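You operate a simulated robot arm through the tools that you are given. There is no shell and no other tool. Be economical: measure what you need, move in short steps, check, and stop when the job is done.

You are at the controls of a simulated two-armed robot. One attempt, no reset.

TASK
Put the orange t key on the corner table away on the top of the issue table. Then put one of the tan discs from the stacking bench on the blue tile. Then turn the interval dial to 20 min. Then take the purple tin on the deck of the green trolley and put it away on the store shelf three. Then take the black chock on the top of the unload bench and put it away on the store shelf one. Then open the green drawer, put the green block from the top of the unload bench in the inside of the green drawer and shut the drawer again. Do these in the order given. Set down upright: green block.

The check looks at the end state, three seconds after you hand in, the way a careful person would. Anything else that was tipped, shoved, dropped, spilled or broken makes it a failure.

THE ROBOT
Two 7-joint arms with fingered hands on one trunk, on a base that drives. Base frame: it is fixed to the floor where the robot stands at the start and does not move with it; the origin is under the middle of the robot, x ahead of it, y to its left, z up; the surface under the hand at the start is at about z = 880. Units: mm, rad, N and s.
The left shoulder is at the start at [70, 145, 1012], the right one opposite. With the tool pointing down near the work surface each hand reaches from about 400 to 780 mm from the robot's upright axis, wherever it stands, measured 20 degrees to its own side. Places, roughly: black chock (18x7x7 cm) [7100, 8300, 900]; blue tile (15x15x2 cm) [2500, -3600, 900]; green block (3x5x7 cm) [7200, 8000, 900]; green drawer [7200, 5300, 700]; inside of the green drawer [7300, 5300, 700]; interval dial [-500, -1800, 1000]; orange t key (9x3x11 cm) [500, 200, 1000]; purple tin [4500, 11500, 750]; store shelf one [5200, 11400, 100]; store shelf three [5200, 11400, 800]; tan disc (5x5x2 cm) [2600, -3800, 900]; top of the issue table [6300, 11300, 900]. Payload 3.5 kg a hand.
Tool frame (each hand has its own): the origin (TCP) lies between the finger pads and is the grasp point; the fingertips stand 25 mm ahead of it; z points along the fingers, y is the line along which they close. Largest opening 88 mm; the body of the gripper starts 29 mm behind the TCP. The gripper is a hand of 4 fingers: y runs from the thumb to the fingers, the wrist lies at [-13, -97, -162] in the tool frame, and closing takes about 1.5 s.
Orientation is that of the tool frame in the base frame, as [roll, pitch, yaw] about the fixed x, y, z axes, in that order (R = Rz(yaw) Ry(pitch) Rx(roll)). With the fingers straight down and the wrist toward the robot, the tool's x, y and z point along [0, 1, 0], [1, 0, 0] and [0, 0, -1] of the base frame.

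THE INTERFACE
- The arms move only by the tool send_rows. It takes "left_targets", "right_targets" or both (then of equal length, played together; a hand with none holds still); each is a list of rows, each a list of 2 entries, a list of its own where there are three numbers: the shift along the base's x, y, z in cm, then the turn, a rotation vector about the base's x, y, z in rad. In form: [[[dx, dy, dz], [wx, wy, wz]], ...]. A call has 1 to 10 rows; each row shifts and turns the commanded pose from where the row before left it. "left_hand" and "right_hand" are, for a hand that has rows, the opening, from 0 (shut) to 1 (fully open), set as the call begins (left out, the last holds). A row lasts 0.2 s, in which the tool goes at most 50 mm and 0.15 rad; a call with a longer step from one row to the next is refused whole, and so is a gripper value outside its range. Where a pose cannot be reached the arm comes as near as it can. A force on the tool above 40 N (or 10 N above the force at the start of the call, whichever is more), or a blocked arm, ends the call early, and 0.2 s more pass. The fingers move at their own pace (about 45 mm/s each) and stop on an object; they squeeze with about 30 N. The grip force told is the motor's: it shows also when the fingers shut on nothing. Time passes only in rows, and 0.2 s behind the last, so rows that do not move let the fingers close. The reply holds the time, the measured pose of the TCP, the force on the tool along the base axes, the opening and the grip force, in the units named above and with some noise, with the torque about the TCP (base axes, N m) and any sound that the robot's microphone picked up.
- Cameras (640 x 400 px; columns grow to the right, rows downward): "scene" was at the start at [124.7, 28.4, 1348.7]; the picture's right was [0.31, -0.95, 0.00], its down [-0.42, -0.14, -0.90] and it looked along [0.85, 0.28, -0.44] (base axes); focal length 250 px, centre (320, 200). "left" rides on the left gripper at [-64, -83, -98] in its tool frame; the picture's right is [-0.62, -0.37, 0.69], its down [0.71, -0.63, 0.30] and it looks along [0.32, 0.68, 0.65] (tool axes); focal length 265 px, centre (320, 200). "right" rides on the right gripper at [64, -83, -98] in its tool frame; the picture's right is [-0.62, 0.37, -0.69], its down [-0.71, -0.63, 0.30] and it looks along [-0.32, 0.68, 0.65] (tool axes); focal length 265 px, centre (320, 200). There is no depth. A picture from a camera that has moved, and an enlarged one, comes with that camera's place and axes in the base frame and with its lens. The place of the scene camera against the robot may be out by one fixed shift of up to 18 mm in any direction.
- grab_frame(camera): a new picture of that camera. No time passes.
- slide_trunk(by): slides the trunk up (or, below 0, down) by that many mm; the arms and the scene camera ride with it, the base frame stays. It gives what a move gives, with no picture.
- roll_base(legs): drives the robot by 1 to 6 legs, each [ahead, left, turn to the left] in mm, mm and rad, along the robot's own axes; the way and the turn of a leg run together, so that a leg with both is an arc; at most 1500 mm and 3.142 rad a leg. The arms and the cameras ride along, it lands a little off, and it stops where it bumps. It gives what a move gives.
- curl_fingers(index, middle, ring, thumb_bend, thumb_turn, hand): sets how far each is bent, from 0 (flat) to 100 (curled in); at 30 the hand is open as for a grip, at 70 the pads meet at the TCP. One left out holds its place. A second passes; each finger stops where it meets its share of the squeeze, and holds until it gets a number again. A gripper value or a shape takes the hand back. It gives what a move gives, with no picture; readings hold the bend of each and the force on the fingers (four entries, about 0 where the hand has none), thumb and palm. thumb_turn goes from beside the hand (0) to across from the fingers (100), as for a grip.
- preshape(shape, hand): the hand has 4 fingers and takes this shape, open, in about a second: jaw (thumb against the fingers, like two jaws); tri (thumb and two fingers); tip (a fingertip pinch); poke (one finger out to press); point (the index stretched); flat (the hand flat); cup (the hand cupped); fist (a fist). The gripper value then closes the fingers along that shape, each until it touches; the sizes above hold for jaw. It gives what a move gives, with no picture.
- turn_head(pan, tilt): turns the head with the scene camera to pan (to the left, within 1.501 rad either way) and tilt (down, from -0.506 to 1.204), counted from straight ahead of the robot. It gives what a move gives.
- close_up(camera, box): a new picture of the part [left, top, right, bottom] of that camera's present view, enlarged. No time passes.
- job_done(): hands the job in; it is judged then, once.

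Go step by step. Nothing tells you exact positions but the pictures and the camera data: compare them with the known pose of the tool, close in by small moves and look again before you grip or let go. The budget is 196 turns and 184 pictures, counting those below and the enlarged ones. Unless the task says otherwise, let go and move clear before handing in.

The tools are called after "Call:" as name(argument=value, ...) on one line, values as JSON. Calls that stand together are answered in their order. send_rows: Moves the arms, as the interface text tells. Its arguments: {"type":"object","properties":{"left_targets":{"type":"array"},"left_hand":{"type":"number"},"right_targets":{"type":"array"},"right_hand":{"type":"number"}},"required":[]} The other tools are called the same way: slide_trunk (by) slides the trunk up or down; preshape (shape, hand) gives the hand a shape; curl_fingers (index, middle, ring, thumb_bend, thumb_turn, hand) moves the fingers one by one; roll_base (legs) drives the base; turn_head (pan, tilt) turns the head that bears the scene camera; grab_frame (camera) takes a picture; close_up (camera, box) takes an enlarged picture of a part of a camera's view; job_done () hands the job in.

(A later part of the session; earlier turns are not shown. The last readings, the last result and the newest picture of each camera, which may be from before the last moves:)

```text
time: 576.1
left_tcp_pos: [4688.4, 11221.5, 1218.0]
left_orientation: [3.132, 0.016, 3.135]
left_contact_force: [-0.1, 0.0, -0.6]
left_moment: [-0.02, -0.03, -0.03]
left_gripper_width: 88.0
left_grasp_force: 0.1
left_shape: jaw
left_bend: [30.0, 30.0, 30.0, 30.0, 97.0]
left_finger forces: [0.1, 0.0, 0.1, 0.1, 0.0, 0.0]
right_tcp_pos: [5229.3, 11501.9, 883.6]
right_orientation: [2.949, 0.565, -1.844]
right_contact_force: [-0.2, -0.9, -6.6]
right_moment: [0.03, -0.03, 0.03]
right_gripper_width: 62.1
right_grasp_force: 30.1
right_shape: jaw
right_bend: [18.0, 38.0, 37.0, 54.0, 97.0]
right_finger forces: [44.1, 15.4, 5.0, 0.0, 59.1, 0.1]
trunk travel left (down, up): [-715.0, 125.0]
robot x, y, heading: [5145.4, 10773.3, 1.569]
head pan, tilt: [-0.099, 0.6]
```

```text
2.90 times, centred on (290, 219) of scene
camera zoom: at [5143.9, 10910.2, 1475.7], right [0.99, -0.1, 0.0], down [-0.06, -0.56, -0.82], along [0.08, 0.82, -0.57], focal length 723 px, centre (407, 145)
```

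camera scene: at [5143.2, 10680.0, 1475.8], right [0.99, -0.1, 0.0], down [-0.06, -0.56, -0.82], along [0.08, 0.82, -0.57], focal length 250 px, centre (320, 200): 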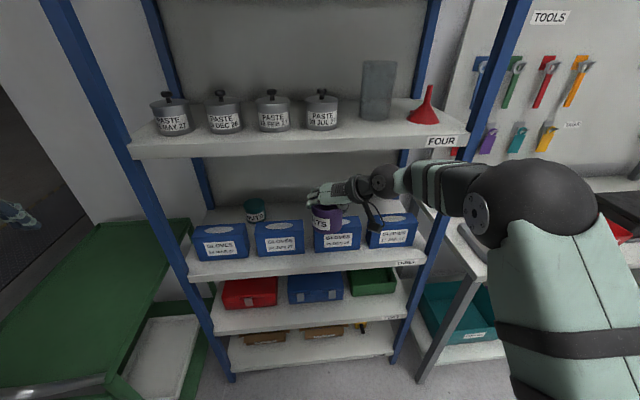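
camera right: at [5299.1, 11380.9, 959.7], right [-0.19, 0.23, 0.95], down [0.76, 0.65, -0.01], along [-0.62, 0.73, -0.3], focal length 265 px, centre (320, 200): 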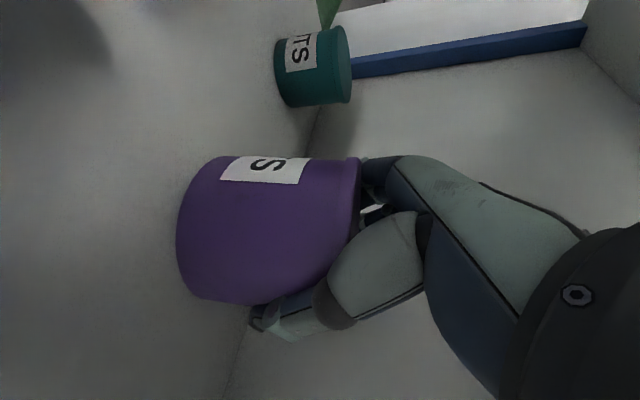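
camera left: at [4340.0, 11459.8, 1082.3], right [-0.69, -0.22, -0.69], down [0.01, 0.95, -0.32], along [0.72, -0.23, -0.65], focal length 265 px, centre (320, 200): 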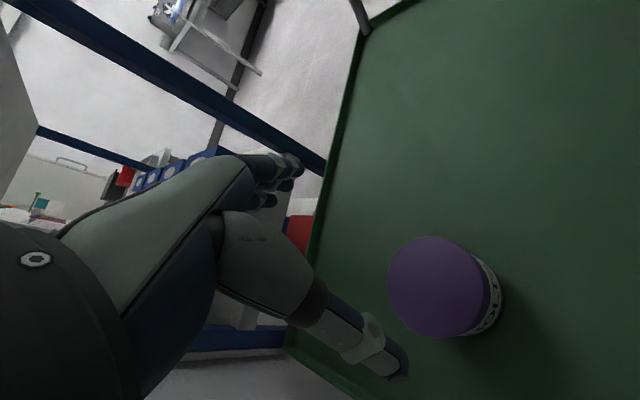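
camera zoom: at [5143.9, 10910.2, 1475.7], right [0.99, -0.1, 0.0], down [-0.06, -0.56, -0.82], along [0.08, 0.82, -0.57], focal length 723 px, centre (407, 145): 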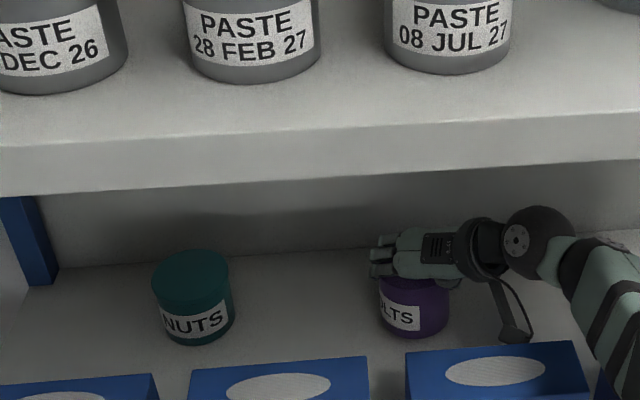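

Call:
send_rows(right_targets=[[[0, 0.8, -0.3], [0, 0, 0]], [[0, 0, -0.4], [0, 0, 0]], [[0, 0, -0.3], [0, 0, 0]]])

```text
time: 576.9
left_tcp_pos: [4686.9, 11217.5, 1219.2]
left_orientation: [3.13, 0.013, 3.136]
left_contact_force: [0.2, -0.2, 0.5]
left_moment: [0.02, 0.01, -0.03]
left_gripper_width: 87.9
left_grasp_force: 0.1
left_shape: jaw
left_bend: [30.0, 30.0, 30.0, 30.0, 97.0]
left_finger forces: [0.0, 0.1, 0.1, 0.0, 0.1, 0.0]
right_tcp_pos: [5227.6, 11509.9, 879.6]
right_orientation: [2.942, 0.576, -1.851]
right_contact_force: [0.6, -0.2, 9.1]
right_moment: [0.46, 0.42, -0.03]
right_gripper_width: 62.1
right_grasp_force: 29.7
right_shape: jaw
right_bend: [19.0, 37.0, 37.0, 54.0, 98.0]
right_finger forces: [45.0, 16.6, 5.6, 0.0, 61.0, 0.0]
right hand out of reach, approached as far as the arm can: row 1
trunk travel left (down, up): [-715.0, 125.0]
robot x, y, heading: [5148.2, 10770.0, 1.565]
head pan, tilt: [-0.099, 0.6]
```

Contact with the shelf. I'll release, rise a little, tilt and withdraw over the boxes.

Call:
curl_fingers(hand="right", index=14, middle=14, ring=14, thumb_bend=14)

Call:
send_rows(right_targets=[[[0, 0, 1], [0, 0, 0]], [[0, 0, 2], [0, 0, 0]], [[0, 0, 3], [0, 0, 0]], [[0, 0, 3], [0, 0, 0]], [[0, 0, 1], [0.1, 0, 0]], [[0, 0, 2], [0.1, 0, 0]], [[0, 0, 2], [0.1, 0, 0]], [[0, 0, 1], [0.09, 0, 0]]])

Call:
close_up(camera="scene", box=[180, 150, 400, 288])

```text
time: 577.9
left_tcp_pos: [4689.1, 11219.6, 1218.5]
left_orientation: [3.129, 0.014, 3.135]
left_contact_force: [0.1, 0.0, 0.0]
left_moment: [0.0, -0.01, -0.02]
left_gripper_width: 87.8
left_grasp_force: 0.1
left_shape: jaw
left_bend: [30.0, 30.0, 30.0, 30.0, 97.0]
left_finger forces: [0.0, 0.1, 0.0, 0.1, 0.0, 0.0]
right_tcp_pos: [5229.2, 11507.7, 876.7]
right_orientation: [2.945, 0.57, -1.85]
right_contact_force: [3.4, -0.8, 5.0]
right_moment: [-0.07, 0.27, 0.04]
right_gripper_width: 116.4
right_grasp_force: 4.0
right_shape: fingers
right_bend: [13.0, 14.0, 14.0, 14.0, 100.0]
right_finger forces: [4.0, 0.0, 0.0, 0.1, 4.6, 0.0]
trunk travel left (down, up): [-715.0, 125.0]
robot x, y, heading: [5149.6, 10771.2, 1.571]
head pan, tilt: [-0.099, 0.6]
```

```text
time: 579.7
left_tcp_pos: [4688.0, 11219.6, 1217.9]
left_orientation: [3.132, 0.013, 3.136]
left_contact_force: [-0.7, 0.3, 1.0]
left_moment: [0.0, -0.02, 0.01]
left_gripper_width: 87.6
left_grasp_force: 0.0
left_shape: jaw
left_bend: [30.0, 30.0, 30.0, 30.0, 97.0]
left_finger forces: [0.1, 0.0, 0.0, 0.0, 0.0, 0.1]
right_tcp_pos: [5228.8, 11506.7, 1025.2]
right_orientation: [2.772, 0.94, -1.967]
right_contact_force: [-0.2, -0.7, 0.7]
right_moment: [0.04, 0.01, -0.01]
right_gripper_width: 113.9
right_grasp_force: 0.0
right_shape: fingers
right_bend: [14.0, 14.0, 14.0, 14.0, 100.0]
right_finger forces: [0.0, 0.1, 0.1, 0.1, 0.1, 0.1]
trunk travel left (down, up): [-715.0, 125.0]
robot x, y, heading: [5151.9, 10768.0, 1.571]
head pan, tilt: [-0.099, 0.6]
```

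```text
2.90 times, centred on (290, 219) of scene
camera zoom: at [5143.8, 10908.3, 1475.9], right [0.99, -0.1, 0.0], down [-0.06, -0.56, -0.83], along [0.08, 0.82, -0.57], focal length 723 px, centre (407, 145)
```

zoom: 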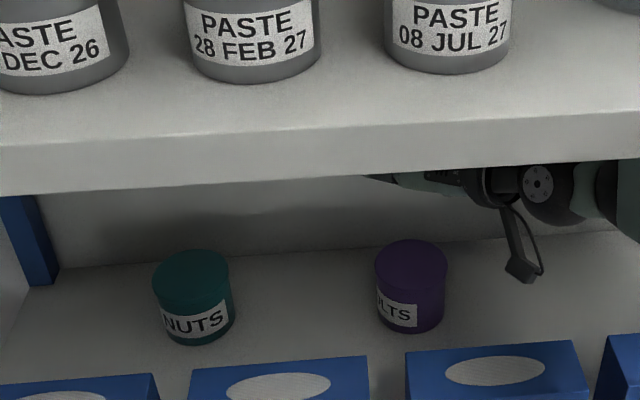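

The BOLTS tin stands upright on shelf three. I'll back out, reset the hand and lower the trunk to normal.

Call:
roll_base(legs=[[-480, 0, 0]])

Call:
send_rows(right_targets=[[[0, 0, 0], [-0.142, 0, 0]], [[0, 0, 0], [-0.142, 0, 0]], [[0, 0, 0], [-0.142, 0, 0]], [[0, 0, 0], [-0.142, 0, 0]], [[0, 0, 0], [-0.142, 0, 0]], [[0, 0, 0], [-0.142, 0, 0]], [[0, 0, 0], [-0.142, 0, 0]], [[0, 0, 0], [0, 0, -0.149]], [[0, 0, 0], [0, 0, -0.149]]], left_targets=[[[3, 0, 0], [0, 0, 0]], [[3, 0, 0], [0, 0, 0]], [[3, 1, 0], [0, 0, 0]], [[3, 2, 0], [0, 0, 0]], [[3, 2, 0], [0, 0, 0]], [[3, 2, 0], [0, 0, 0]], [[3, 2, 0], [0, 0, 0]], [[3, 2, 0], [0, 0, 0]], [[2, 0, 0], [0, 0, 0]]], right_hand=1)

Call:
send_rows(right_targets=[[[0, 0, 0], [0, 0, -0.149]], [[0, 0, 0], [0, 0, -0.149]], [[0, 0, 0], [0, 0, -0.149]], [[0, 0, 0], [0, 0, -0.149]], [[0, 0, 0], [0, 0, -0.149]], [[0, 0, 0], [0, 0, -0.149]], [[0, 0, 0], [0, 0, -0.149]], [[0, 0, 0], [0, 0, 0]]])

Call:
slide_trunk(by=-140)

Call:
turn_head(pan=0, tilt=0.8)

Call:
grab_frame(camera="scene")

```text
time: 582.6
left_tcp_pos: [4688.4, 10746.6, 1218.1]
left_orientation: [3.13, 0.016, 3.132]
left_contact_force: [0.4, 0.3, 0.2]
left_moment: [-0.03, -0.04, 0.01]
left_gripper_width: 88.1
left_grasp_force: 0.2
left_shape: jaw
left_bend: [30.0, 30.0, 30.0, 30.0, 97.0]
left_finger forces: [0.1, 0.1, 0.0, 0.1, 0.0, 0.0]
right_tcp_pos: [5228.4, 11033.2, 1025.9]
right_orientation: [2.777, 0.935, -1.965]
right_contact_force: [-0.1, -0.2, -0.4]
right_moment: [-0.01, 0.0, 0.02]
right_gripper_width: 113.8
right_grasp_force: 0.1
right_shape: fingers
right_bend: [14.0, 14.0, 14.0, 14.0, 100.0]
right_finger forces: [0.0, 0.0, 0.0, 0.0, 0.1, 0.0]
trunk travel left (down, up): [-715.0, 125.0]
robot x, y, heading: [5142.1, 10299.3, 1.569]
head pan, tilt: [-0.099, 0.6]
```

```text
time: 584.6
left_tcp_pos: [4945.9, 10856.8, 1219.0]
left_orientation: [3.129, 0.016, 3.132]
left_contact_force: [-0.7, -1.1, 0.9]
left_moment: [-0.05, 0.01, 0.01]
left_gripper_width: 88.2
left_grasp_force: 0.1
left_shape: jaw
left_bend: [30.0, 30.0, 30.0, 30.0, 97.0]
left_finger forces: [0.1, 0.0, 0.0, 0.1, 0.1, 0.0]
right_tcp_pos: [5212.0, 10983.1, 1041.9]
right_orientation: [3.07, 0.124, -2.105]
right_contact_force: [0.4, 0.4, -1.2]
right_moment: [0.03, -0.02, 0.02]
right_gripper_width: 87.8
right_grasp_force: 0.1
right_shape: jaw
right_bend: [30.0, 30.0, 30.0, 30.0, 98.0]
right_finger forces: [0.1, 0.1, 0.0, 0.0, 0.0, 0.1]
right hand out of reach, approached as far as the arm can: row 4, 5, 6, 7
trunk travel left (down, up): [-715.0, 125.0]
robot x, y, heading: [5146.3, 10295.4, 1.566]
head pan, tilt: [-0.099, 0.6]
```

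```text
time: 586.4
left_tcp_pos: [4946.8, 10856.9, 1219.2]
left_orientation: [3.13, 0.015, 3.13]
left_contact_force: [0.3, -0.5, 0.2]
left_moment: [0.02, -0.02, 0.02]
left_gripper_width: 88.1
left_grasp_force: 0.1
left_shape: jaw
left_bend: [30.0, 30.0, 30.0, 30.0, 97.0]
left_finger forces: [0.0, 0.1, 0.1, 0.0, 0.0, 0.0]
right_tcp_pos: [5213.6, 10985.1, 1042.1]
right_orientation: [3.069, 0.126, 3.134]
right_contact_force: [0.3, 0.4, 0.1]
right_moment: [0.01, 0.01, 0.0]
right_gripper_width: 88.0
right_grasp_force: 0.0
right_shape: jaw
right_bend: [30.0, 30.0, 30.0, 30.0, 98.0]
right_finger forces: [0.1, 0.0, 0.0, 0.1, 0.0, 0.1]
trunk travel left (down, up): [-715.0, 125.0]
robot x, y, heading: [5143.8, 10295.2, 1.565]
head pan, tilt: [-0.099, 0.6]
```

```text
time: 588.0
left_tcp_pos: [4947.6, 10857.2, 1078.7]
left_orientation: [3.131, 0.014, 3.133]
left_contact_force: [-0.2, 0.4, -0.6]
left_moment: [0.02, 0.01, 0.0]
left_gripper_width: 87.8
left_grasp_force: 0.0
left_shape: jaw
left_bend: [30.0, 30.0, 30.0, 30.0, 97.0]
left_finger forces: [0.0, 0.1, 0.0, 0.0, 0.0, 0.0]
right_tcp_pos: [5212.6, 10985.8, 901.5]
right_orientation: [3.072, 0.125, 3.135]
right_contact_force: [-0.1, 0.1, 0.0]
right_moment: [0.0, 0.01, 0.0]
right_gripper_width: 87.7
right_grasp_force: 0.1
right_shape: jaw
right_bend: [30.0, 30.0, 30.0, 30.0, 98.0]
right_finger forces: [0.1, 0.0, 0.0, 0.1, 0.0, 0.0]
trunk travel left (down, up): [-575.0, 265.0]
robot x, y, heading: [5144.8, 10296.5, 1.566]
head pan, tilt: [-0.099, 0.6]
```

```text
time: 588.8
left_tcp_pos: [4947.9, 10857.8, 1079.1]
left_orientation: [3.131, 0.013, 3.13]
left_contact_force: [0.9, -0.4, -0.5]
left_moment: [-0.01, 0.03, 0.0]
left_gripper_width: 88.1
left_grasp_force: 0.0
left_shape: jaw
left_bend: [30.0, 30.0, 30.0, 30.0, 97.0]
left_finger forces: [0.0, 0.0, 0.0, 0.0, 0.0, 0.1]
right_tcp_pos: [5212.3, 10985.5, 901.5]
right_orientation: [3.072, 0.124, 3.137]
right_contact_force: [0.3, -0.7, 0.3]
right_moment: [-0.01, 0.01, -0.02]
right_gripper_width: 88.0
right_grasp_force: 0.1
right_shape: jaw
right_bend: [30.0, 30.0, 30.0, 30.0, 98.0]
right_finger forces: [0.0, 0.0, 0.0, 0.0, 0.0, 0.1]
trunk travel left (down, up): [-575.0, 265.0]
robot x, y, heading: [5144.3, 10296.7, 1.567]
head pan, tilt: [0.0, 0.799]
```

```text
35 pictures are left
camera scene: at [5133.6, 10426.5, 1319.1], right [1.0, -0.01, 0.0], down [0.0, -0.72, -0.7], along [0.0, 0.7, -0.72], focal length 250 px, centre (320, 200)
```

scene: 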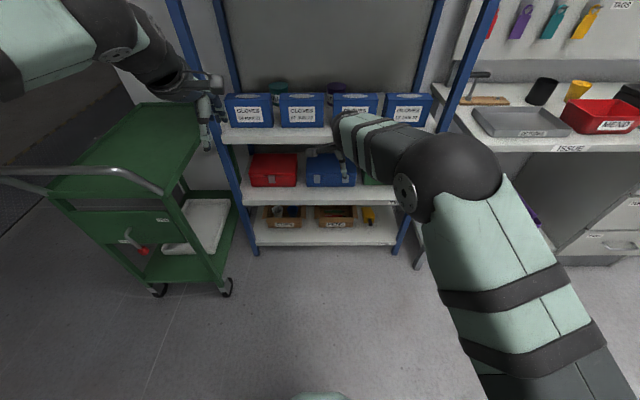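

Shelf one has about a 100 mm free strip at its front. Next I'll fetch the black chock: turn east and strafe along the unload bench.

Call:
send_rows(right_targets=[[[0, 0, 4.5], [0.035, 0.06, 0]], [[0, 0, 4.5], [0.035, 0.06, 0]], [[0, 0, 4.5], [0, 0, 0]], [[0, 0, 3], [0, 0, 0]]])

Call:
roll_base(legs=[[0, 0, -1.57], [1050, 0, 0], [0, -1450, 0], [0, -500, 0]])

Call:
turn_head(pan=0, tilt=0.45)

Call:
grab_frame(camera="scene")

```text
time: 589.8
left_tcp_pos: [4946.4, 10856.3, 1078.5]
left_orientation: [3.131, 0.014, 3.131]
left_contact_force: [-0.1, 0.5, -0.6]
left_moment: [-0.02, -0.01, 0.0]
left_gripper_width: 88.0
left_grasp_force: 0.2
left_shape: jaw
left_bend: [30.0, 30.0, 30.0, 30.0, 97.0]
left_finger forces: [0.1, 0.1, 0.0, 0.0, 0.0, 0.0]
right_tcp_pos: [5211.0, 10982.3, 1066.3]
right_orientation: [3.002, 0.008, 3.131]
right_contact_force: [0.4, 1.0, 0.8]
right_moment: [-0.01, 0.0, 0.02]
right_gripper_width: 87.6
right_grasp_force: 0.1
right_shape: jaw
right_bend: [30.0, 30.0, 30.0, 30.0, 98.0]
right_finger forces: [0.0, 0.0, 0.1, 0.0, 0.1, 0.0]
trunk travel left (down, up): [-575.0, 265.0]
robot x, y, heading: [5144.5, 10293.3, 1.563]
head pan, tilt: [0.0, 0.799]
```

```text
time: 608.3
left_tcp_pos: [6708.4, 8524.6, 1078.2]
left_orientation: [3.132, 0.014, 1.548]
left_contact_force: [-0.3, 0.2, 0.3]
left_moment: [-0.03, -0.03, -0.01]
left_gripper_width: 88.1
left_grasp_force: 0.1
left_shape: jaw
left_bend: [30.0, 30.0, 30.0, 30.0, 97.0]
left_finger forces: [0.1, 0.0, 0.1, 0.0, 0.0, 0.0]
right_tcp_pos: [6832.2, 8257.7, 1065.7]
right_orientation: [3.002, 0.005, 1.551]
right_contact_force: [-0.5, 0.3, 0.4]
right_moment: [0.02, 0.02, 0.03]
right_gripper_width: 88.0
right_grasp_force: 0.1
right_shape: jaw
right_bend: [30.0, 30.0, 30.0, 30.0, 98.0]
right_finger forces: [0.0, 0.1, 0.0, 0.0, 0.0, 0.0]
trunk travel left (down, up): [-575.0, 265.0]
robot x, y, heading: [6144.6, 8332.2, -0.014]
head pan, tilt: [0.0, 0.799]
```

```text
time: 609.1
left_tcp_pos: [6708.5, 8523.3, 1078.6]
left_orientation: [3.132, 0.014, 1.55]
left_contact_force: [0.8, -0.9, 0.0]
left_moment: [0.03, 0.01, -0.01]
left_gripper_width: 87.9
left_grasp_force: 0.0
left_shape: jaw
left_bend: [30.0, 30.0, 30.0, 30.0, 97.0]
left_finger forces: [0.1, 0.0, 0.1, 0.1, 0.0, 0.0]
right_tcp_pos: [6831.7, 8258.1, 1066.0]
right_orientation: [3.003, 0.006, 1.551]
right_contact_force: [0.4, 0.3, -0.1]
right_moment: [0.02, -0.01, -0.03]
right_gripper_width: 87.8
right_grasp_force: 0.1
right_shape: jaw
right_bend: [30.0, 30.0, 30.0, 30.0, 98.0]
right_finger forces: [0.0, 0.0, 0.0, 0.1, 0.0, 0.0]
trunk travel left (down, up): [-575.0, 265.0]
robot x, y, heading: [6145.3, 8333.8, -0.016]
head pan, tilt: [0.0, 0.45]
```

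```text
34 pictures are left
camera scene: at [6274.2, 8329.0, 1349.4], right [-0.02, -1.0, 0.0], down [-0.44, 0.01, -0.9], along [0.9, -0.02, -0.44], focal length 250 px, centre (320, 200)
```

scene: 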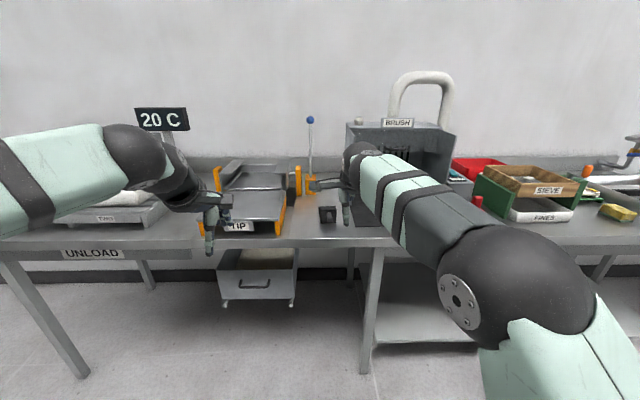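

Call:
close_up(camera="scene", box=[190, 150, 470, 325])

```text
2.29 times, centred on (330, 238) of scene
camera zoom: at [6274.2, 8329.0, 1349.4], right [-0.02, -1.0, 0.0], down [-0.44, 0.01, -0.9], along [0.9, -0.02, -0.44], focal length 570 px, centre (297, 114)
```

zoom: 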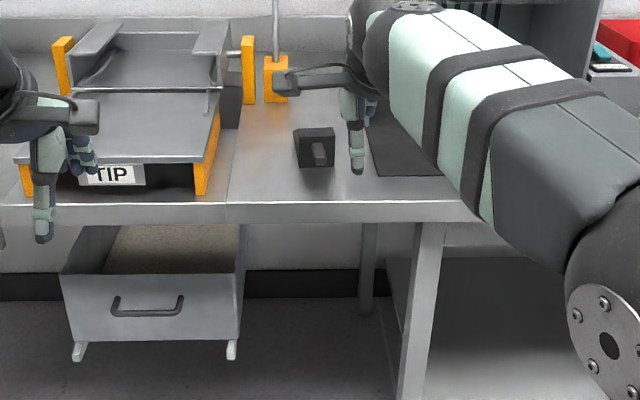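

Call:
grab_frame(camera="right")

```text
32 pictures are left
camera right: at [6737.6, 8324.9, 1151.6], right [0.26, -0.62, 0.74], down [-0.6, -0.7, -0.39], along [0.76, -0.34, -0.55], focal length 265 px, centre (320, 200)
```

right: 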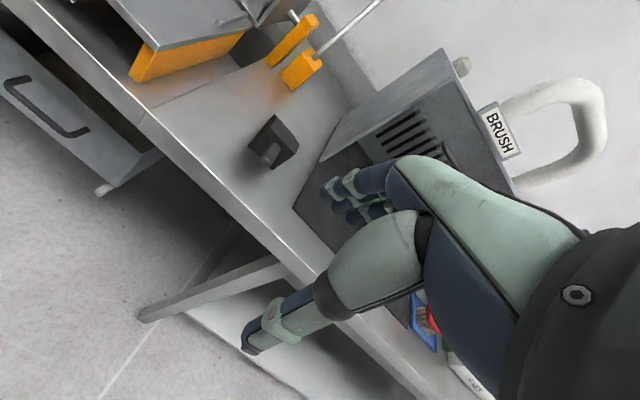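

Call:
send_rows(right_targets=[[[-4, 0, 0], [0, 0, 0]], [[-4, 0, 0], [0, 0, 0]], [[0, 0, 0], [0.0, 0.07, 0.1]], [[0, 0, 0], [0, 0.07, 0.13]], [[0, 0, 0], [0, 0, 0.15]], [[0, 0, 0], [0, 0, 0.15]], [[0, 0, 0], [0, 0, 0.15]], [[0, 0, 0], [0, 0, 0.15]], [[0, 0, 0], [0, 0, 0.15]], [[0, 0, 0], [0, 0, 0.1]]])

Call:
roll_base(legs=[[0, 0, 0.516], [222, -388, 0]])

Call:
grab_frame(camera="right")

```text
time: 611.3
left_tcp_pos: [6708.9, 8523.8, 1077.5]
left_orientation: [3.132, 0.014, 1.548]
left_contact_force: [0.4, 0.5, 0.7]
left_moment: [0.0, 0.04, -0.02]
left_gripper_width: 88.0
left_grasp_force: 0.1
left_shape: jaw
left_bend: [30.0, 30.0, 30.0, 30.0, 97.0]
left_finger forces: [0.0, 0.1, 0.1, 0.0, 0.0, 0.0]
right_tcp_pos: [6752.3, 8257.1, 1066.8]
right_orientation: [-3.14, -0.007, 2.632]
right_contact_force: [-0.1, 0.4, -0.9]
right_moment: [-0.02, 0.01, 0.02]
right_gripper_width: 87.8
right_grasp_force: 0.1
right_shape: jaw
right_bend: [30.0, 30.0, 30.0, 30.0, 98.0]
right_finger forces: [0.1, 0.0, 0.0, 0.1, 0.0, 0.1]
trunk travel left (down, up): [-575.0, 265.0]
robot x, y, heading: [6145.9, 8333.6, -0.018]
head pan, tilt: [0.0, 0.45]
```

```text
time: 615.5
left_tcp_pos: [6921.5, 8547.6, 1079.1]
left_orientation: [3.131, 0.014, 2.061]
left_contact_force: [-0.2, 0.6, -0.3]
left_moment: [-0.03, 0.04, -0.01]
left_gripper_width: 87.9
left_grasp_force: 0.1
left_shape: jaw
left_bend: [30.0, 30.0, 30.0, 30.0, 97.0]
left_finger forces: [0.0, 0.1, 0.0, 0.1, 0.0, 0.0]
right_tcp_pos: [7089.4, 8338.9, 1065.9]
right_orientation: [-3.141, -0.007, -3.141]
right_contact_force: [-0.4, -0.1, -0.2]
right_moment: [0.01, -0.02, 0.0]
right_gripper_width: 88.2
right_grasp_force: 0.1
right_shape: jaw
right_bend: [30.0, 30.0, 30.0, 30.0, 98.0]
right_finger forces: [0.0, 0.0, 0.0, 0.1, 0.0, 0.1]
trunk travel left (down, up): [-575.0, 265.0]
robot x, y, heading: [6525.3, 8100.1, 0.493]
head pan, tilt: [0.0, 0.45]
```

```text
31 pictures are left
camera right: at [7027.2, 8254.4, 1164.8], right [0.62, 0.37, 0.69], down [0.71, -0.63, -0.31], along [0.32, 0.68, -0.66], focal length 265 px, centre (320, 200)
```

right: 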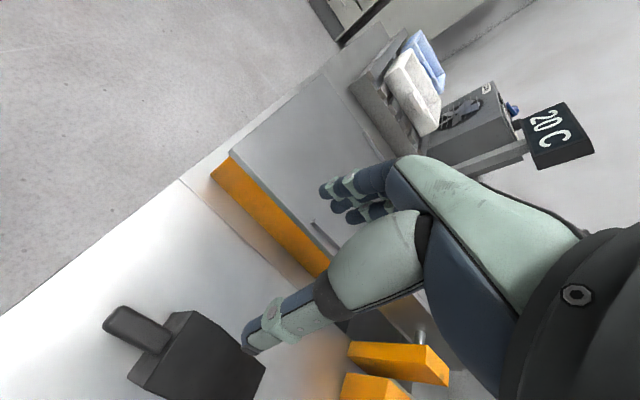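

Call:
send_rows(right_targets=[[[2.3, -3, 0], [0, 0, 0]], [[2.3, -3, 0], [0, 0, 0]], [[0, 0, -4.5], [0, 0, 0]], [[0, 0, -4.5], [0, 0, 0]], [[0, 0, -2], [0, 0, 0]], [[0, 0, 0], [0, 0, 0]]])

Call:
grab_frame(camera="right")

```text
time: 616.9
left_tcp_pos: [6921.6, 8548.4, 1078.5]
left_orientation: [3.129, 0.013, 2.062]
left_contact_force: [-0.2, -1.1, 0.2]
left_moment: [0.02, -0.01, -0.03]
left_gripper_width: 88.0
left_grasp_force: 0.1
left_shape: jaw
left_bend: [30.0, 30.0, 30.0, 30.0, 97.0]
left_finger forces: [0.0, 0.1, 0.0, 0.0, 0.0, 0.0]
right_tcp_pos: [7136.2, 8277.8, 957.0]
right_orientation: [3.14, -0.008, 3.141]
right_contact_force: [0.0, -0.1, 0.6]
right_moment: [-0.01, -0.01, 0.0]
right_gripper_width: 87.9
right_grasp_force: 0.1
right_shape: jaw
right_bend: [30.0, 30.0, 30.0, 30.0, 98.0]
right_finger forces: [0.1, 0.0, 0.0, 0.1, 0.0, 0.1]
trunk travel left (down, up): [-575.0, 265.0]
robot x, y, heading: [6525.8, 8102.7, 0.496]
head pan, tilt: [0.0, 0.45]
```

```text
30 pictures are left
camera right: at [7072.9, 8194.1, 1055.1], right [0.62, 0.37, 0.69], down [0.71, -0.63, -0.31], along [0.32, 0.68, -0.66], focal length 265 px, centre (320, 200)
```

right: 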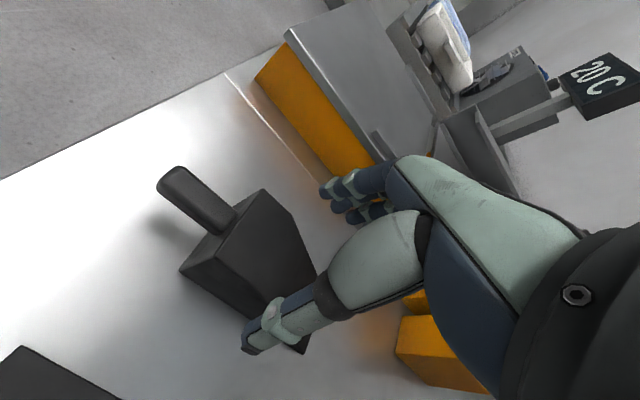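

Call:
send_rows(right_targets=[[[0, -1.4, 0], [0, 0, 0]], [[0, 0, -2], [0, 0, 0]], [[0, 0, -2], [0, 0, 0]], [[0, 0, -1.6], [0, 0, 0]], [[0, 0, 0], [0, 0, 0]]])

Call:
grab_frame(camera="right")

```text
time: 618.0
left_tcp_pos: [6920.3, 8550.1, 1078.8]
left_orientation: [3.13, 0.017, 2.065]
left_contact_force: [-0.3, 0.5, 0.4]
left_moment: [-0.01, -0.03, 0.01]
left_gripper_width: 87.9
left_grasp_force: 0.0
left_shape: jaw
left_bend: [30.0, 30.0, 30.0, 30.0, 97.0]
left_finger forces: [0.0, 0.0, 0.1, 0.1, 0.0, 0.0]
right_tcp_pos: [7136.9, 8273.5, 915.9]
right_orientation: [3.105, 0.021, -3.131]
right_contact_force: [0.0, 8.0, 22.9]
right_moment: [1.46, 0.06, -0.01]
right_gripper_width: 87.8
right_grasp_force: 0.0
right_shape: jaw
right_bend: [21.0, 27.0, 30.0, 30.0, 98.0]
right_finger forces: [14.5, 7.4, 0.0, 0.0, 0.1, 0.0]
trunk travel left (down, up): [-575.0, 265.0]
robot x, y, heading: [6527.6, 8104.3, 0.499]
head pan, tilt: [0.0, 0.45]
stopped in row 5 (right hand): the force on the tool passed its limit at 41 N (the readings are from after the stop); the commanded pose is now the measured one
```

```text
29 pictures are left
camera right: at [7071.9, 8186.3, 1009.5], right [0.6, 0.35, 0.72], down [0.73, -0.61, -0.31], along [0.33, 0.71, -0.62], focal length 265 px, centre (320, 200)
```

right: 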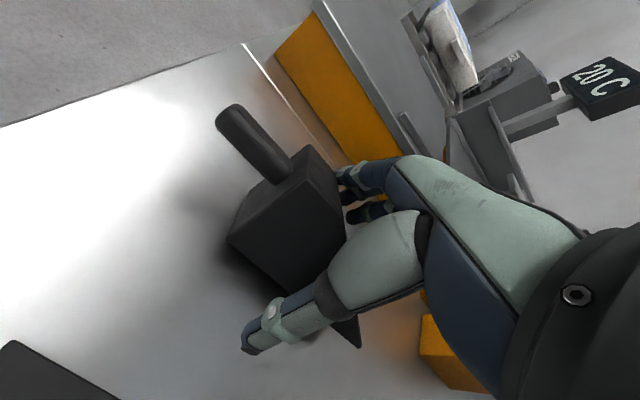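

Call:
send_rows(right_targets=[[[0, 0, 2], [0.036, 0.02, 0]], [[0, -0.1, 2], [0, 0, 0]], [[0, 0, 0], [0, 0, 0]]])

Call:
curl_fingers(hand="right", index=20, middle=20, ring=20, thumb_bend=22)

Call:
send_rows(right_targets=[[[0, 0, -2], [0, 0, 0]], [[0, 0, -2], [0, 0, 0]], [[0, 0, -1.2], [0, 0, 0]], [[0, 0, 0], [0, 0, 0]]])

```text
time: 618.8
left_tcp_pos: [6923.6, 8547.5, 1077.8]
left_orientation: [3.13, 0.017, 2.063]
left_contact_force: [-0.2, 0.5, -0.8]
left_moment: [0.0, 0.01, 0.01]
left_gripper_width: 88.1
left_grasp_force: 0.1
left_shape: jaw
left_bend: [30.0, 30.0, 30.0, 30.0, 97.0]
left_finger forces: [0.0, 0.0, 0.0, 0.1, 0.0, 0.0]
right_tcp_pos: [7138.1, 8268.0, 947.8]
right_orientation: [3.085, -0.01, -3.137]
right_contact_force: [0.2, 0.0, -0.4]
right_moment: [-0.05, -0.02, 0.0]
right_gripper_width: 88.1
right_grasp_force: 0.0
right_shape: jaw
right_bend: [30.0, 30.0, 30.0, 30.0, 98.0]
right_finger forces: [0.1, 0.0, 0.1, 0.0, 0.0, 0.1]
trunk travel left (down, up): [-575.0, 265.0]
robot x, y, heading: [6526.4, 8104.6, 0.494]
head pan, tilt: [0.0, 0.45]
```

```text
time: 619.8
left_tcp_pos: [6922.3, 8547.8, 1078.6]
left_orientation: [3.129, 0.014, 2.063]
left_contact_force: [1.1, -0.4, -0.2]
left_moment: [-0.04, -0.01, 0.01]
left_gripper_width: 87.9
left_grasp_force: 0.1
left_shape: jaw
left_bend: [30.0, 30.0, 30.0, 30.0, 97.0]
left_finger forces: [0.0, 0.0, 0.1, 0.0, 0.0, 0.0]
right_tcp_pos: [7139.7, 8269.1, 949.5]
right_orientation: [3.084, -0.008, -3.138]
right_contact_force: [0.3, 0.3, -1.3]
right_moment: [0.04, 0.0, 0.01]
right_gripper_width: 101.7
right_grasp_force: 0.2
right_shape: fingers
right_bend: [20.0, 20.0, 20.0, 22.0, 98.0]
right_finger forces: [0.0, 0.0, 0.1, 0.0, 0.0, 0.1]
trunk travel left (down, up): [-575.0, 265.0]
robot x, y, heading: [6524.0, 8105.8, 0.498]
head pan, tilt: [0.0, 0.45]
```

```text
time: 620.8
left_tcp_pos: [6921.2, 8547.4, 1079.4]
left_orientation: [3.132, 0.014, 2.063]
left_contact_force: [0.9, -0.4, -0.2]
left_moment: [0.0, 0.01, 0.01]
left_gripper_width: 87.9
left_grasp_force: 0.0
left_shape: jaw
left_bend: [30.0, 30.0, 30.0, 30.0, 97.0]
left_finger forces: [0.1, 0.0, 0.0, 0.0, 0.1, 0.0]
right_tcp_pos: [7138.0, 8268.9, 898.6]
right_orientation: [3.083, -0.009, -3.138]
right_contact_force: [0.3, 0.5, 5.1]
right_moment: [0.21, 0.05, -0.03]
right_gripper_width: 104.3
right_grasp_force: 1.8
right_shape: fingers
right_bend: [19.0, 20.0, 20.0, 22.0, 98.0]
right_finger forces: [3.9, 0.0, 0.0, 0.0, 0.0, 0.0]
trunk travel left (down, up): [-575.0, 265.0]
robot x, y, heading: [6528.3, 8104.3, 0.494]
head pan, tilt: [0.0, 0.45]
```

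Call:
send_rows(right_targets=[[[0, 0, 0], [0, 0, 0]], [[0, 0, 0], [0, 0, 0]], [[0, 0, 0], [0, 0, 0]], [[0, 0, 0], [0, 0, 0]], [[0, 0, 0], [0, 0, 0]], [[0, 0, 0], [0, 0, 0]], [[0, 0, 0], [0, 0, 0]], [[0, 0, 0], [0, 0, 0]]], right_hand=0)

Call:
send_rows(right_targets=[[[0, 0, 1], [0, 0, 0]], [[0, 0, 3], [0, 0, 0]], [[0, 0, 4], [0, 0, 0]], [[0, 0, 4], [0, 0, 0]], [[0, 0, 4], [0, 0, 0]]])

Call:
grab_frame(camera="right")

```text
time: 622.5
left_tcp_pos: [6920.6, 8549.6, 1077.9]
left_orientation: [3.131, 0.017, 2.061]
left_contact_force: [0.6, -0.1, -0.3]
left_moment: [0.01, 0.03, 0.06]
left_gripper_width: 88.0
left_grasp_force: 0.0
left_shape: jaw
left_bend: [30.0, 30.0, 30.0, 30.0, 97.0]
left_finger forces: [0.1, 0.0, 0.1, 0.1, 0.0, 0.0]
right_tcp_pos: [7136.7, 8271.8, 898.7]
right_orientation: [3.082, -0.004, -3.136]
right_contact_force: [4.0, 14.9, 18.4]
right_moment: [0.28, 0.08, -0.12]
right_gripper_width: 52.1
right_grasp_force: 29.6
right_shape: jaw
right_bend: [22.0, 32.0, 30.0, 73.0, 100.0]
right_finger forces: [36.4, 8.8, 4.1, 0.0, 29.6, 0.0]
trunk travel left (down, up): [-575.0, 265.0]
robot x, y, heading: [6524.0, 8104.2, 0.49]
head pan, tilt: [0.0, 0.45]
```

```text
time: 623.8
left_tcp_pos: [6922.2, 8548.0, 1077.9]
left_orientation: [3.131, 0.013, 2.061]
left_contact_force: [-1.1, 1.1, 0.2]
left_moment: [-0.02, 0.0, -0.01]
left_gripper_width: 88.0
left_grasp_force: 0.1
left_shape: jaw
left_bend: [30.0, 30.0, 30.0, 30.0, 97.0]
left_finger forces: [0.0, 0.0, 0.0, 0.1, 0.0, 0.0]
right_tcp_pos: [7137.5, 8270.1, 1058.5]
right_orientation: [3.087, -0.009, -3.14]
right_contact_force: [-0.6, 0.5, -4.0]
right_moment: [-0.02, 0.03, 0.02]
right_gripper_width: 49.6
right_grasp_force: 30.3
right_shape: jaw
right_bend: [25.0, 34.0, 31.0, 71.0, 100.0]
right_finger forces: [23.7, 7.0, 3.8, 0.1, 33.7, 0.0]
trunk travel left (down, up): [-575.0, 265.0]
robot x, y, heading: [6525.0, 8109.3, 0.498]
head pan, tilt: [0.0, 0.45]
```

```text
28 pictures are left
camera right: at [7074.0, 8180.8, 1151.2], right [0.63, 0.33, 0.71], down [0.71, -0.61, -0.35], along [0.32, 0.72, -0.62], focal length 265 px, centre (320, 200)
```

right: 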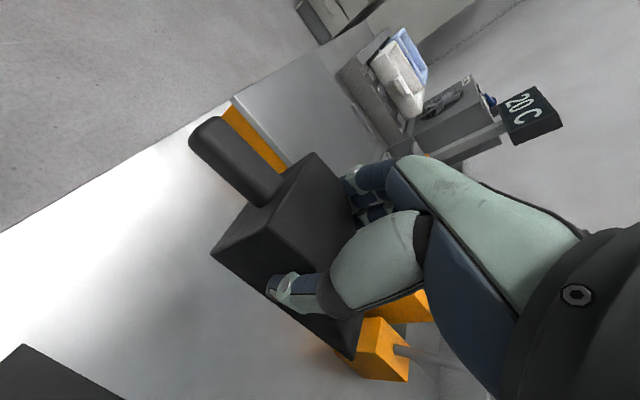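

The chock is held. I'll back out, turn north with the hand returning to neutral, and go to the store shelf.

Call:
roll_base(legs=[[-222, 388, 0], [0, 0, 1.075], [1500, 0, 0], [430, 0, 0], [0, 960, 0]])

Call:
send_rows(right_targets=[[[0, 0, 0], [0.02, 0, -0.14]], [[0, 0, 0], [0.02, 0, -0.14]], [[0, 0, 0], [0, 0, -0.14]], [[0, 0, 0], [0, 0, -0.14]], [[0, 0, 0], [0, 0, -0.14]], [[0, 0, 0], [0, 0, -0.14]], [[0, 0, 0], [0, 0, -0.14]], [[0, 0, 0], [0, 0, -0.1]]])

Call:
slide_trunk(by=-390)

Call:
slide_trunk(by=-180)

Call:
turn_head(pan=0, tilt=0.4)

Call:
grab_frame(camera="scene")

```text
time: 642.9
left_tcp_pos: [5047.2, 10847.3, 1078.6]
left_orientation: [3.133, 0.015, 3.113]
left_contact_force: [0.0, 0.2, -0.4]
left_moment: [0.01, 0.01, -0.01]
left_gripper_width: 87.8
left_grasp_force: 0.0
left_shape: jaw
left_bend: [30.0, 30.0, 30.0, 30.0, 97.0]
left_finger forces: [0.1, 0.0, 0.0, 0.1, 0.0, 0.0]
right_tcp_pos: [5396.7, 10895.8, 1057.7]
right_orientation: [3.083, -0.012, -2.089]
right_contact_force: [0.1, -0.3, -3.9]
right_moment: [-0.06, -0.05, -0.01]
right_gripper_width: 49.4
right_grasp_force: 29.8
right_shape: jaw
right_bend: [26.0, 34.0, 31.0, 71.0, 100.0]
right_finger forces: [23.5, 6.8, 3.8, 0.1, 33.2, 0.0]
trunk travel left (down, up): [-575.0, 265.0]
robot x, y, heading: [5234.4, 10282.9, 1.546]
head pan, tilt: [0.0, 0.45]
```

```text
time: 644.7
left_tcp_pos: [5047.4, 10848.1, 1077.1]
left_orientation: [3.13, 0.015, 3.112]
left_contact_force: [-0.3, 0.0, -0.2]
left_moment: [-0.01, 0.03, 0.01]
left_gripper_width: 88.0
left_grasp_force: 0.1
left_shape: jaw
left_bend: [30.0, 30.0, 30.0, 30.0, 97.0]
left_finger forces: [0.1, 0.1, 0.1, 0.1, 0.0, 0.1]
right_tcp_pos: [5394.3, 10896.1, 1055.3]
right_orientation: [3.061, 0.023, 3.114]
right_contact_force: [-0.6, 0.0, -4.3]
right_moment: [-0.06, 0.05, -0.03]
right_gripper_width: 49.9
right_grasp_force: 30.0
right_shape: jaw
right_bend: [26.0, 34.0, 31.0, 71.0, 100.0]
right_finger forces: [23.0, 6.7, 3.8, 0.1, 32.9, 0.1]
trunk travel left (down, up): [-575.0, 265.0]
robot x, y, heading: [5237.5, 10281.2, 1.547]
head pan, tilt: [0.0, 0.45]
```

```text
time: 648.4
left_tcp_pos: [5048.0, 10847.5, 688.1]
left_orientation: [3.131, 0.014, 3.112]
left_contact_force: [0.3, 0.0, -1.1]
left_moment: [-0.03, -0.02, 0.02]
left_gripper_width: 87.9
left_grasp_force: 0.0
left_shape: jaw
left_bend: [30.0, 30.0, 30.0, 30.0, 97.0]
left_finger forces: [0.0, 0.1, 0.0, 0.0, 0.0, 0.0]
right_tcp_pos: [5395.2, 10895.4, 666.7]
right_orientation: [3.06, 0.023, 3.116]
right_contact_force: [0.2, 0.3, -4.0]
right_moment: [-0.05, 0.04, 0.0]
right_gripper_width: 49.7
right_grasp_force: 30.5
right_shape: jaw
right_bend: [26.0, 34.0, 31.0, 71.0, 100.0]
right_finger forces: [23.0, 6.6, 3.8, 0.0, 33.0, 0.0]
trunk travel left (down, up): [-185.0, 655.0]
robot x, y, heading: [5233.9, 10284.0, 1.542]
head pan, tilt: [0.0, 0.45]
```

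```text
time: 650.4
left_tcp_pos: [5046.2, 10847.4, 508.0]
left_orientation: [3.131, 0.014, 3.112]
left_contact_force: [-0.2, -0.2, -0.1]
left_moment: [0.03, -0.01, 0.04]
left_gripper_width: 88.1
left_grasp_force: 0.1
left_shape: jaw
left_bend: [30.0, 30.0, 30.0, 30.0, 97.0]
left_finger forces: [0.0, 0.0, 0.1, 0.1, 0.1, 0.0]
right_tcp_pos: [5396.6, 10896.0, 487.5]
right_orientation: [3.062, 0.022, 3.116]
right_contact_force: [0.4, 0.2, -4.6]
right_moment: [-0.08, 0.06, -0.02]
right_gripper_width: 49.8
right_grasp_force: 30.2
right_shape: jaw
right_bend: [26.0, 34.0, 31.0, 71.0, 100.0]
right_finger forces: [23.0, 6.7, 3.8, 0.0, 32.9, 0.1]
trunk travel left (down, up): [-5.0, 835.0]
robot x, y, heading: [5236.6, 10280.9, 1.546]
head pan, tilt: [0.0, 0.45]
```

```text
time: 651.1
left_tcp_pos: [5046.0, 10847.4, 507.9]
left_orientation: [3.131, 0.014, 3.111]
left_contact_force: [0.3, 0.1, -1.2]
left_moment: [0.01, -0.03, 0.02]
left_gripper_width: 88.0
left_grasp_force: 0.1
left_shape: jaw
left_bend: [30.0, 30.0, 30.0, 30.0, 97.0]
left_finger forces: [0.1, 0.0, 0.0, 0.1, 0.1, 0.1]
right_tcp_pos: [5395.2, 10896.4, 487.0]
right_orientation: [3.061, 0.024, 3.115]
right_contact_force: [-0.1, -0.1, -4.0]
right_moment: [-0.04, 0.04, -0.01]
right_gripper_width: 49.5
right_grasp_force: 30.2
right_shape: jaw
right_bend: [26.0, 34.0, 31.0, 71.0, 100.0]
right_finger forces: [22.9, 6.7, 3.7, 0.0, 33.1, 0.0]
trunk travel left (down, up): [-5.0, 835.0]
robot x, y, heading: [5233.7, 10284.0, 1.545]
head pan, tilt: [0.0, 0.4]
```

```text
27 pictures are left
camera scene: at [5225.5, 10425.3, 784.0], right [1.0, -0.03, 0.0], down [-0.01, -0.39, -0.92], along [0.02, 0.92, -0.39], focal length 250 px, centre (320, 200)
```

scene: 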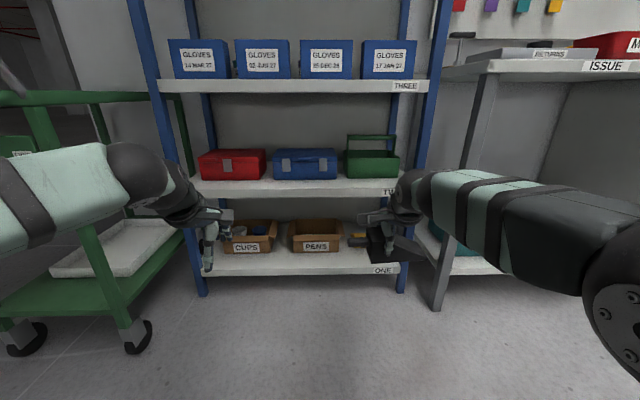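

Call:
send_rows(right_targets=[[[0, 1.5, -4], [-0.04, 0, 0]], [[0, 1.5, -4], [-0.04, 0, 0]], [[0, 1.5, -4], [0, 0, 0]], [[0, 1.5, -4], [0, 0, 0]], [[0, 1.5, -4], [0, 0, 0]], [[0, 0, -4], [0, 0, 0]], [[0, 0, -2], [0, 0, 0]], [[0, 0, 0], [0, 0, 0]]])

Call:
roll_base(legs=[[0, -110, 0.025], [200, 0, 0]])

Call:
grab_frame(camera="right")

```text
time: 652.9
left_tcp_pos: [5047.4, 10848.1, 508.8]
left_orientation: [3.131, 0.012, 3.111]
left_contact_force: [-0.1, -0.5, -0.3]
left_moment: [-0.01, -0.02, -0.01]
left_gripper_width: 88.1
left_grasp_force: 0.1
left_shape: jaw
left_bend: [30.0, 30.0, 30.0, 30.0, 97.0]
left_finger forces: [0.0, 0.0, 0.1, 0.1, 0.0, 0.0]
right_tcp_pos: [5395.9, 10968.8, 224.8]
right_orientation: [3.142, 0.025, 3.116]
right_contact_force: [-0.2, 0.1, -3.9]
right_moment: [-0.05, 0.03, -0.02]
right_gripper_width: 49.6
right_grasp_force: 29.6
right_shape: jaw
right_bend: [26.0, 34.0, 31.0, 71.0, 100.0]
right_finger forces: [22.8, 6.8, 3.7, 0.1, 32.4, 0.0]
trunk travel left (down, up): [-5.0, 835.0]
robot x, y, heading: [5235.8, 10279.8, 1.546]
head pan, tilt: [0.0, 0.4]
```

```text
time: 655.2
left_tcp_pos: [5140.2, 11041.1, 506.9]
left_orientation: [3.131, 0.014, 3.14]
left_contact_force: [-0.1, -0.8, 0.2]
left_moment: [-0.02, -0.02, 0.0]
left_gripper_width: 88.1
left_grasp_force: 0.1
left_shape: jaw
left_bend: [30.0, 30.0, 30.0, 30.0, 97.0]
left_finger forces: [0.0, 0.0, 0.0, 0.0, 0.0, 0.0]
right_tcp_pos: [5483.1, 11172.4, 225.8]
right_orientation: [3.141, 0.026, -3.135]
right_contact_force: [-0.4, 0.4, -3.5]
right_moment: [-0.04, 0.04, 0.02]
right_gripper_width: 49.2
right_grasp_force: 30.1
right_shape: jaw
right_bend: [26.0, 34.0, 31.0, 71.0, 100.0]
right_finger forces: [22.6, 6.8, 3.8, 0.0, 32.6, 0.0]
trunk travel left (down, up): [-5.0, 835.0]
robot x, y, heading: [5344.4, 10483.5, 1.578]
head pan, tilt: [0.0, 0.4]
```

```text
26 pictures are left
camera right: at [5417.0, 11088.0, 321.7], right [0.6, 0.37, 0.71], down [0.72, -0.63, -0.29], along [0.34, 0.69, -0.65], focal length 265 px, centre (320, 200)
```

right: 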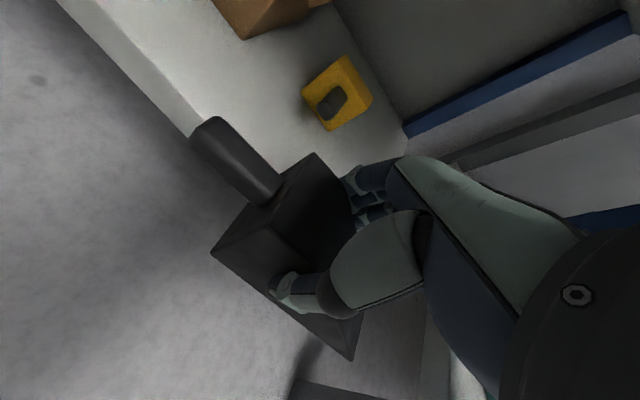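

Call:
roll_base(legs=[[150, 0, 0]])

Call:
send_rows(right_targets=[[[0, 0, -2], [0, 0, 0]], [[0, 0, -2], [0, 0, 0]], [[0, 0, -1], [0, 0, 0]], [[0, 0, -0.5], [0, 0, 0]], [[0, 0, -0.5], [0, 0, 0]]])

Call:
grab_frame(camera="right")

```text
time: 656.6
left_tcp_pos: [5138.4, 11187.7, 508.4]
left_orientation: [3.132, 0.015, -3.141]
left_contact_force: [0.3, 0.3, -0.1]
left_moment: [0.03, 0.01, -0.02]
left_gripper_width: 87.9
left_grasp_force: 0.2
left_shape: jaw
left_bend: [30.0, 30.0, 30.0, 30.0, 97.0]
left_finger forces: [0.1, 0.1, 0.0, 0.0, 0.0, 0.0]
right_tcp_pos: [5483.4, 11319.5, 225.6]
right_orientation: [3.141, 0.023, -3.136]
right_contact_force: [0.3, -0.3, -4.9]
right_moment: [-0.04, 0.04, 0.02]
right_gripper_width: 50.0
right_grasp_force: 30.4
right_shape: jaw
right_bend: [27.0, 35.0, 32.0, 70.0, 100.0]
right_finger forces: [22.3, 6.5, 3.7, 0.1, 31.8, 0.0]
trunk travel left (down, up): [-5.0, 835.0]
robot x, y, heading: [5341.9, 10634.1, 1.573]
head pan, tilt: [0.0, 0.4]
```

```text
time: 657.5
left_tcp_pos: [5140.6, 11185.8, 510.8]
left_orientation: [3.127, 0.017, 3.14]
left_contact_force: [-0.4, -0.7, 1.0]
left_moment: [0.01, 0.01, 0.0]
left_gripper_width: 88.0
left_grasp_force: 0.0
left_shape: jaw
left_bend: [30.0, 30.0, 30.0, 30.0, 97.0]
left_finger forces: [0.0, 0.0, 0.0, 0.1, 0.0, 0.0]
right_tcp_pos: [5484.3, 11324.2, 189.5]
right_orientation: [3.114, 0.026, -3.138]
right_contact_force: [1.2, -16.9, 23.8]
right_moment: [-0.45, 0.05, 0.0]
right_gripper_width: 52.7
right_grasp_force: 29.6
right_shape: jaw
right_bend: [30.0, 37.0, 33.0, 70.0, 100.0]
right_finger forces: [14.6, 4.6, 4.0, 0.0, 39.1, 0.0]
trunk travel left (down, up): [-5.0, 835.0]
robot x, y, heading: [5341.6, 10627.2, 1.573]
head pan, tilt: [0.0, 0.4]
stopped in row 4 (right hand): the force on the tool passed its limit at 43 N (the readings are from after the stop); the commanded pose is now the measured one
```

```text
25 pictures are left
camera right: at [5418.4, 11238.1, 283.8], right [0.6, 0.35, 0.72], down [0.72, -0.62, -0.3], along [0.34, 0.7, -0.63], focal length 265 px, centre (320, 200)
```

right: 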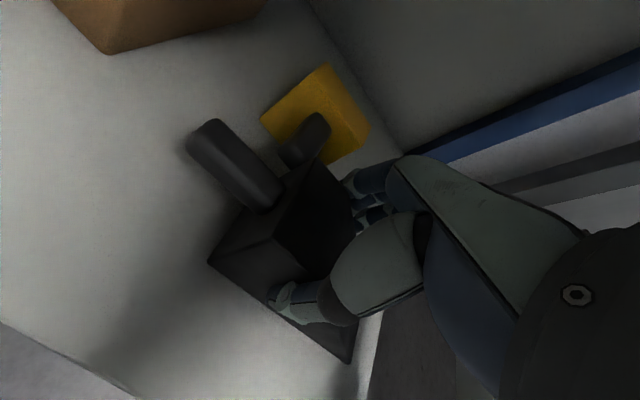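

Call:
send_rows(right_targets=[[[0, 0, 2], [0.027, 0, 0]], [[1, -1.2, 0], [0, 0, 0]], [[1, -1.2, 0], [0, 0, 0]], [[0, 0, -1.5], [0, 0, 0]], [[0, 0, -0.7], [0, 0, 0]], [[0, 0, -0.5], [0, 0, 0]], [[0, 0, -0.5], [0, 0, 0]]])

Call:
grab_frame(camera="right")

```text
time: 658.9
left_tcp_pos: [5139.4, 11185.7, 511.4]
left_orientation: [3.13, 0.016, 3.14]
left_contact_force: [-0.1, 0.6, -1.4]
left_moment: [-0.01, 0.0, -0.02]
left_gripper_width: 87.9
left_grasp_force: 0.1
left_shape: jaw
left_bend: [30.0, 30.0, 30.0, 30.0, 97.0]
left_finger forces: [0.0, 0.0, 0.0, 0.0, 0.0, 0.0]
right_tcp_pos: [5505.2, 11305.2, 189.5]
right_orientation: [3.075, 0.022, -3.141]
right_contact_force: [0.0, -16.1, 26.1]
right_moment: [-1.28, 0.05, -0.09]
right_gripper_width: 54.2
right_grasp_force: 30.1
right_shape: jaw
right_bend: [29.0, 37.0, 34.0, 70.0, 100.0]
right_finger forces: [18.2, 4.1, 3.6, 0.0, 40.6, 0.0]
trunk travel left (down, up): [-5.0, 835.0]
robot x, y, heading: [5344.8, 10630.4, 1.576]
head pan, tilt: [0.0, 0.4]
stopped in row 7 (right hand): the force on the tool passed its limit at 43 N (the readings are from after the stop); the commanded pose is now the measured one
```

```text
24 pictures are left
camera right: at [5438.6, 11214.4, 279.8], right [0.6, 0.32, 0.73], down [0.72, -0.61, -0.33], along [0.34, 0.73, -0.6], focal length 265 px, centre (320, 200)
```

right: 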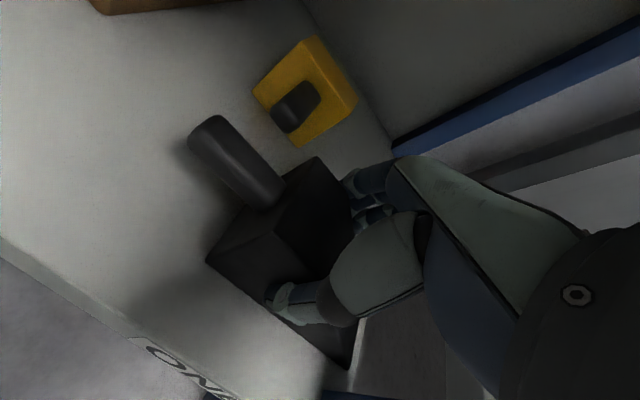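

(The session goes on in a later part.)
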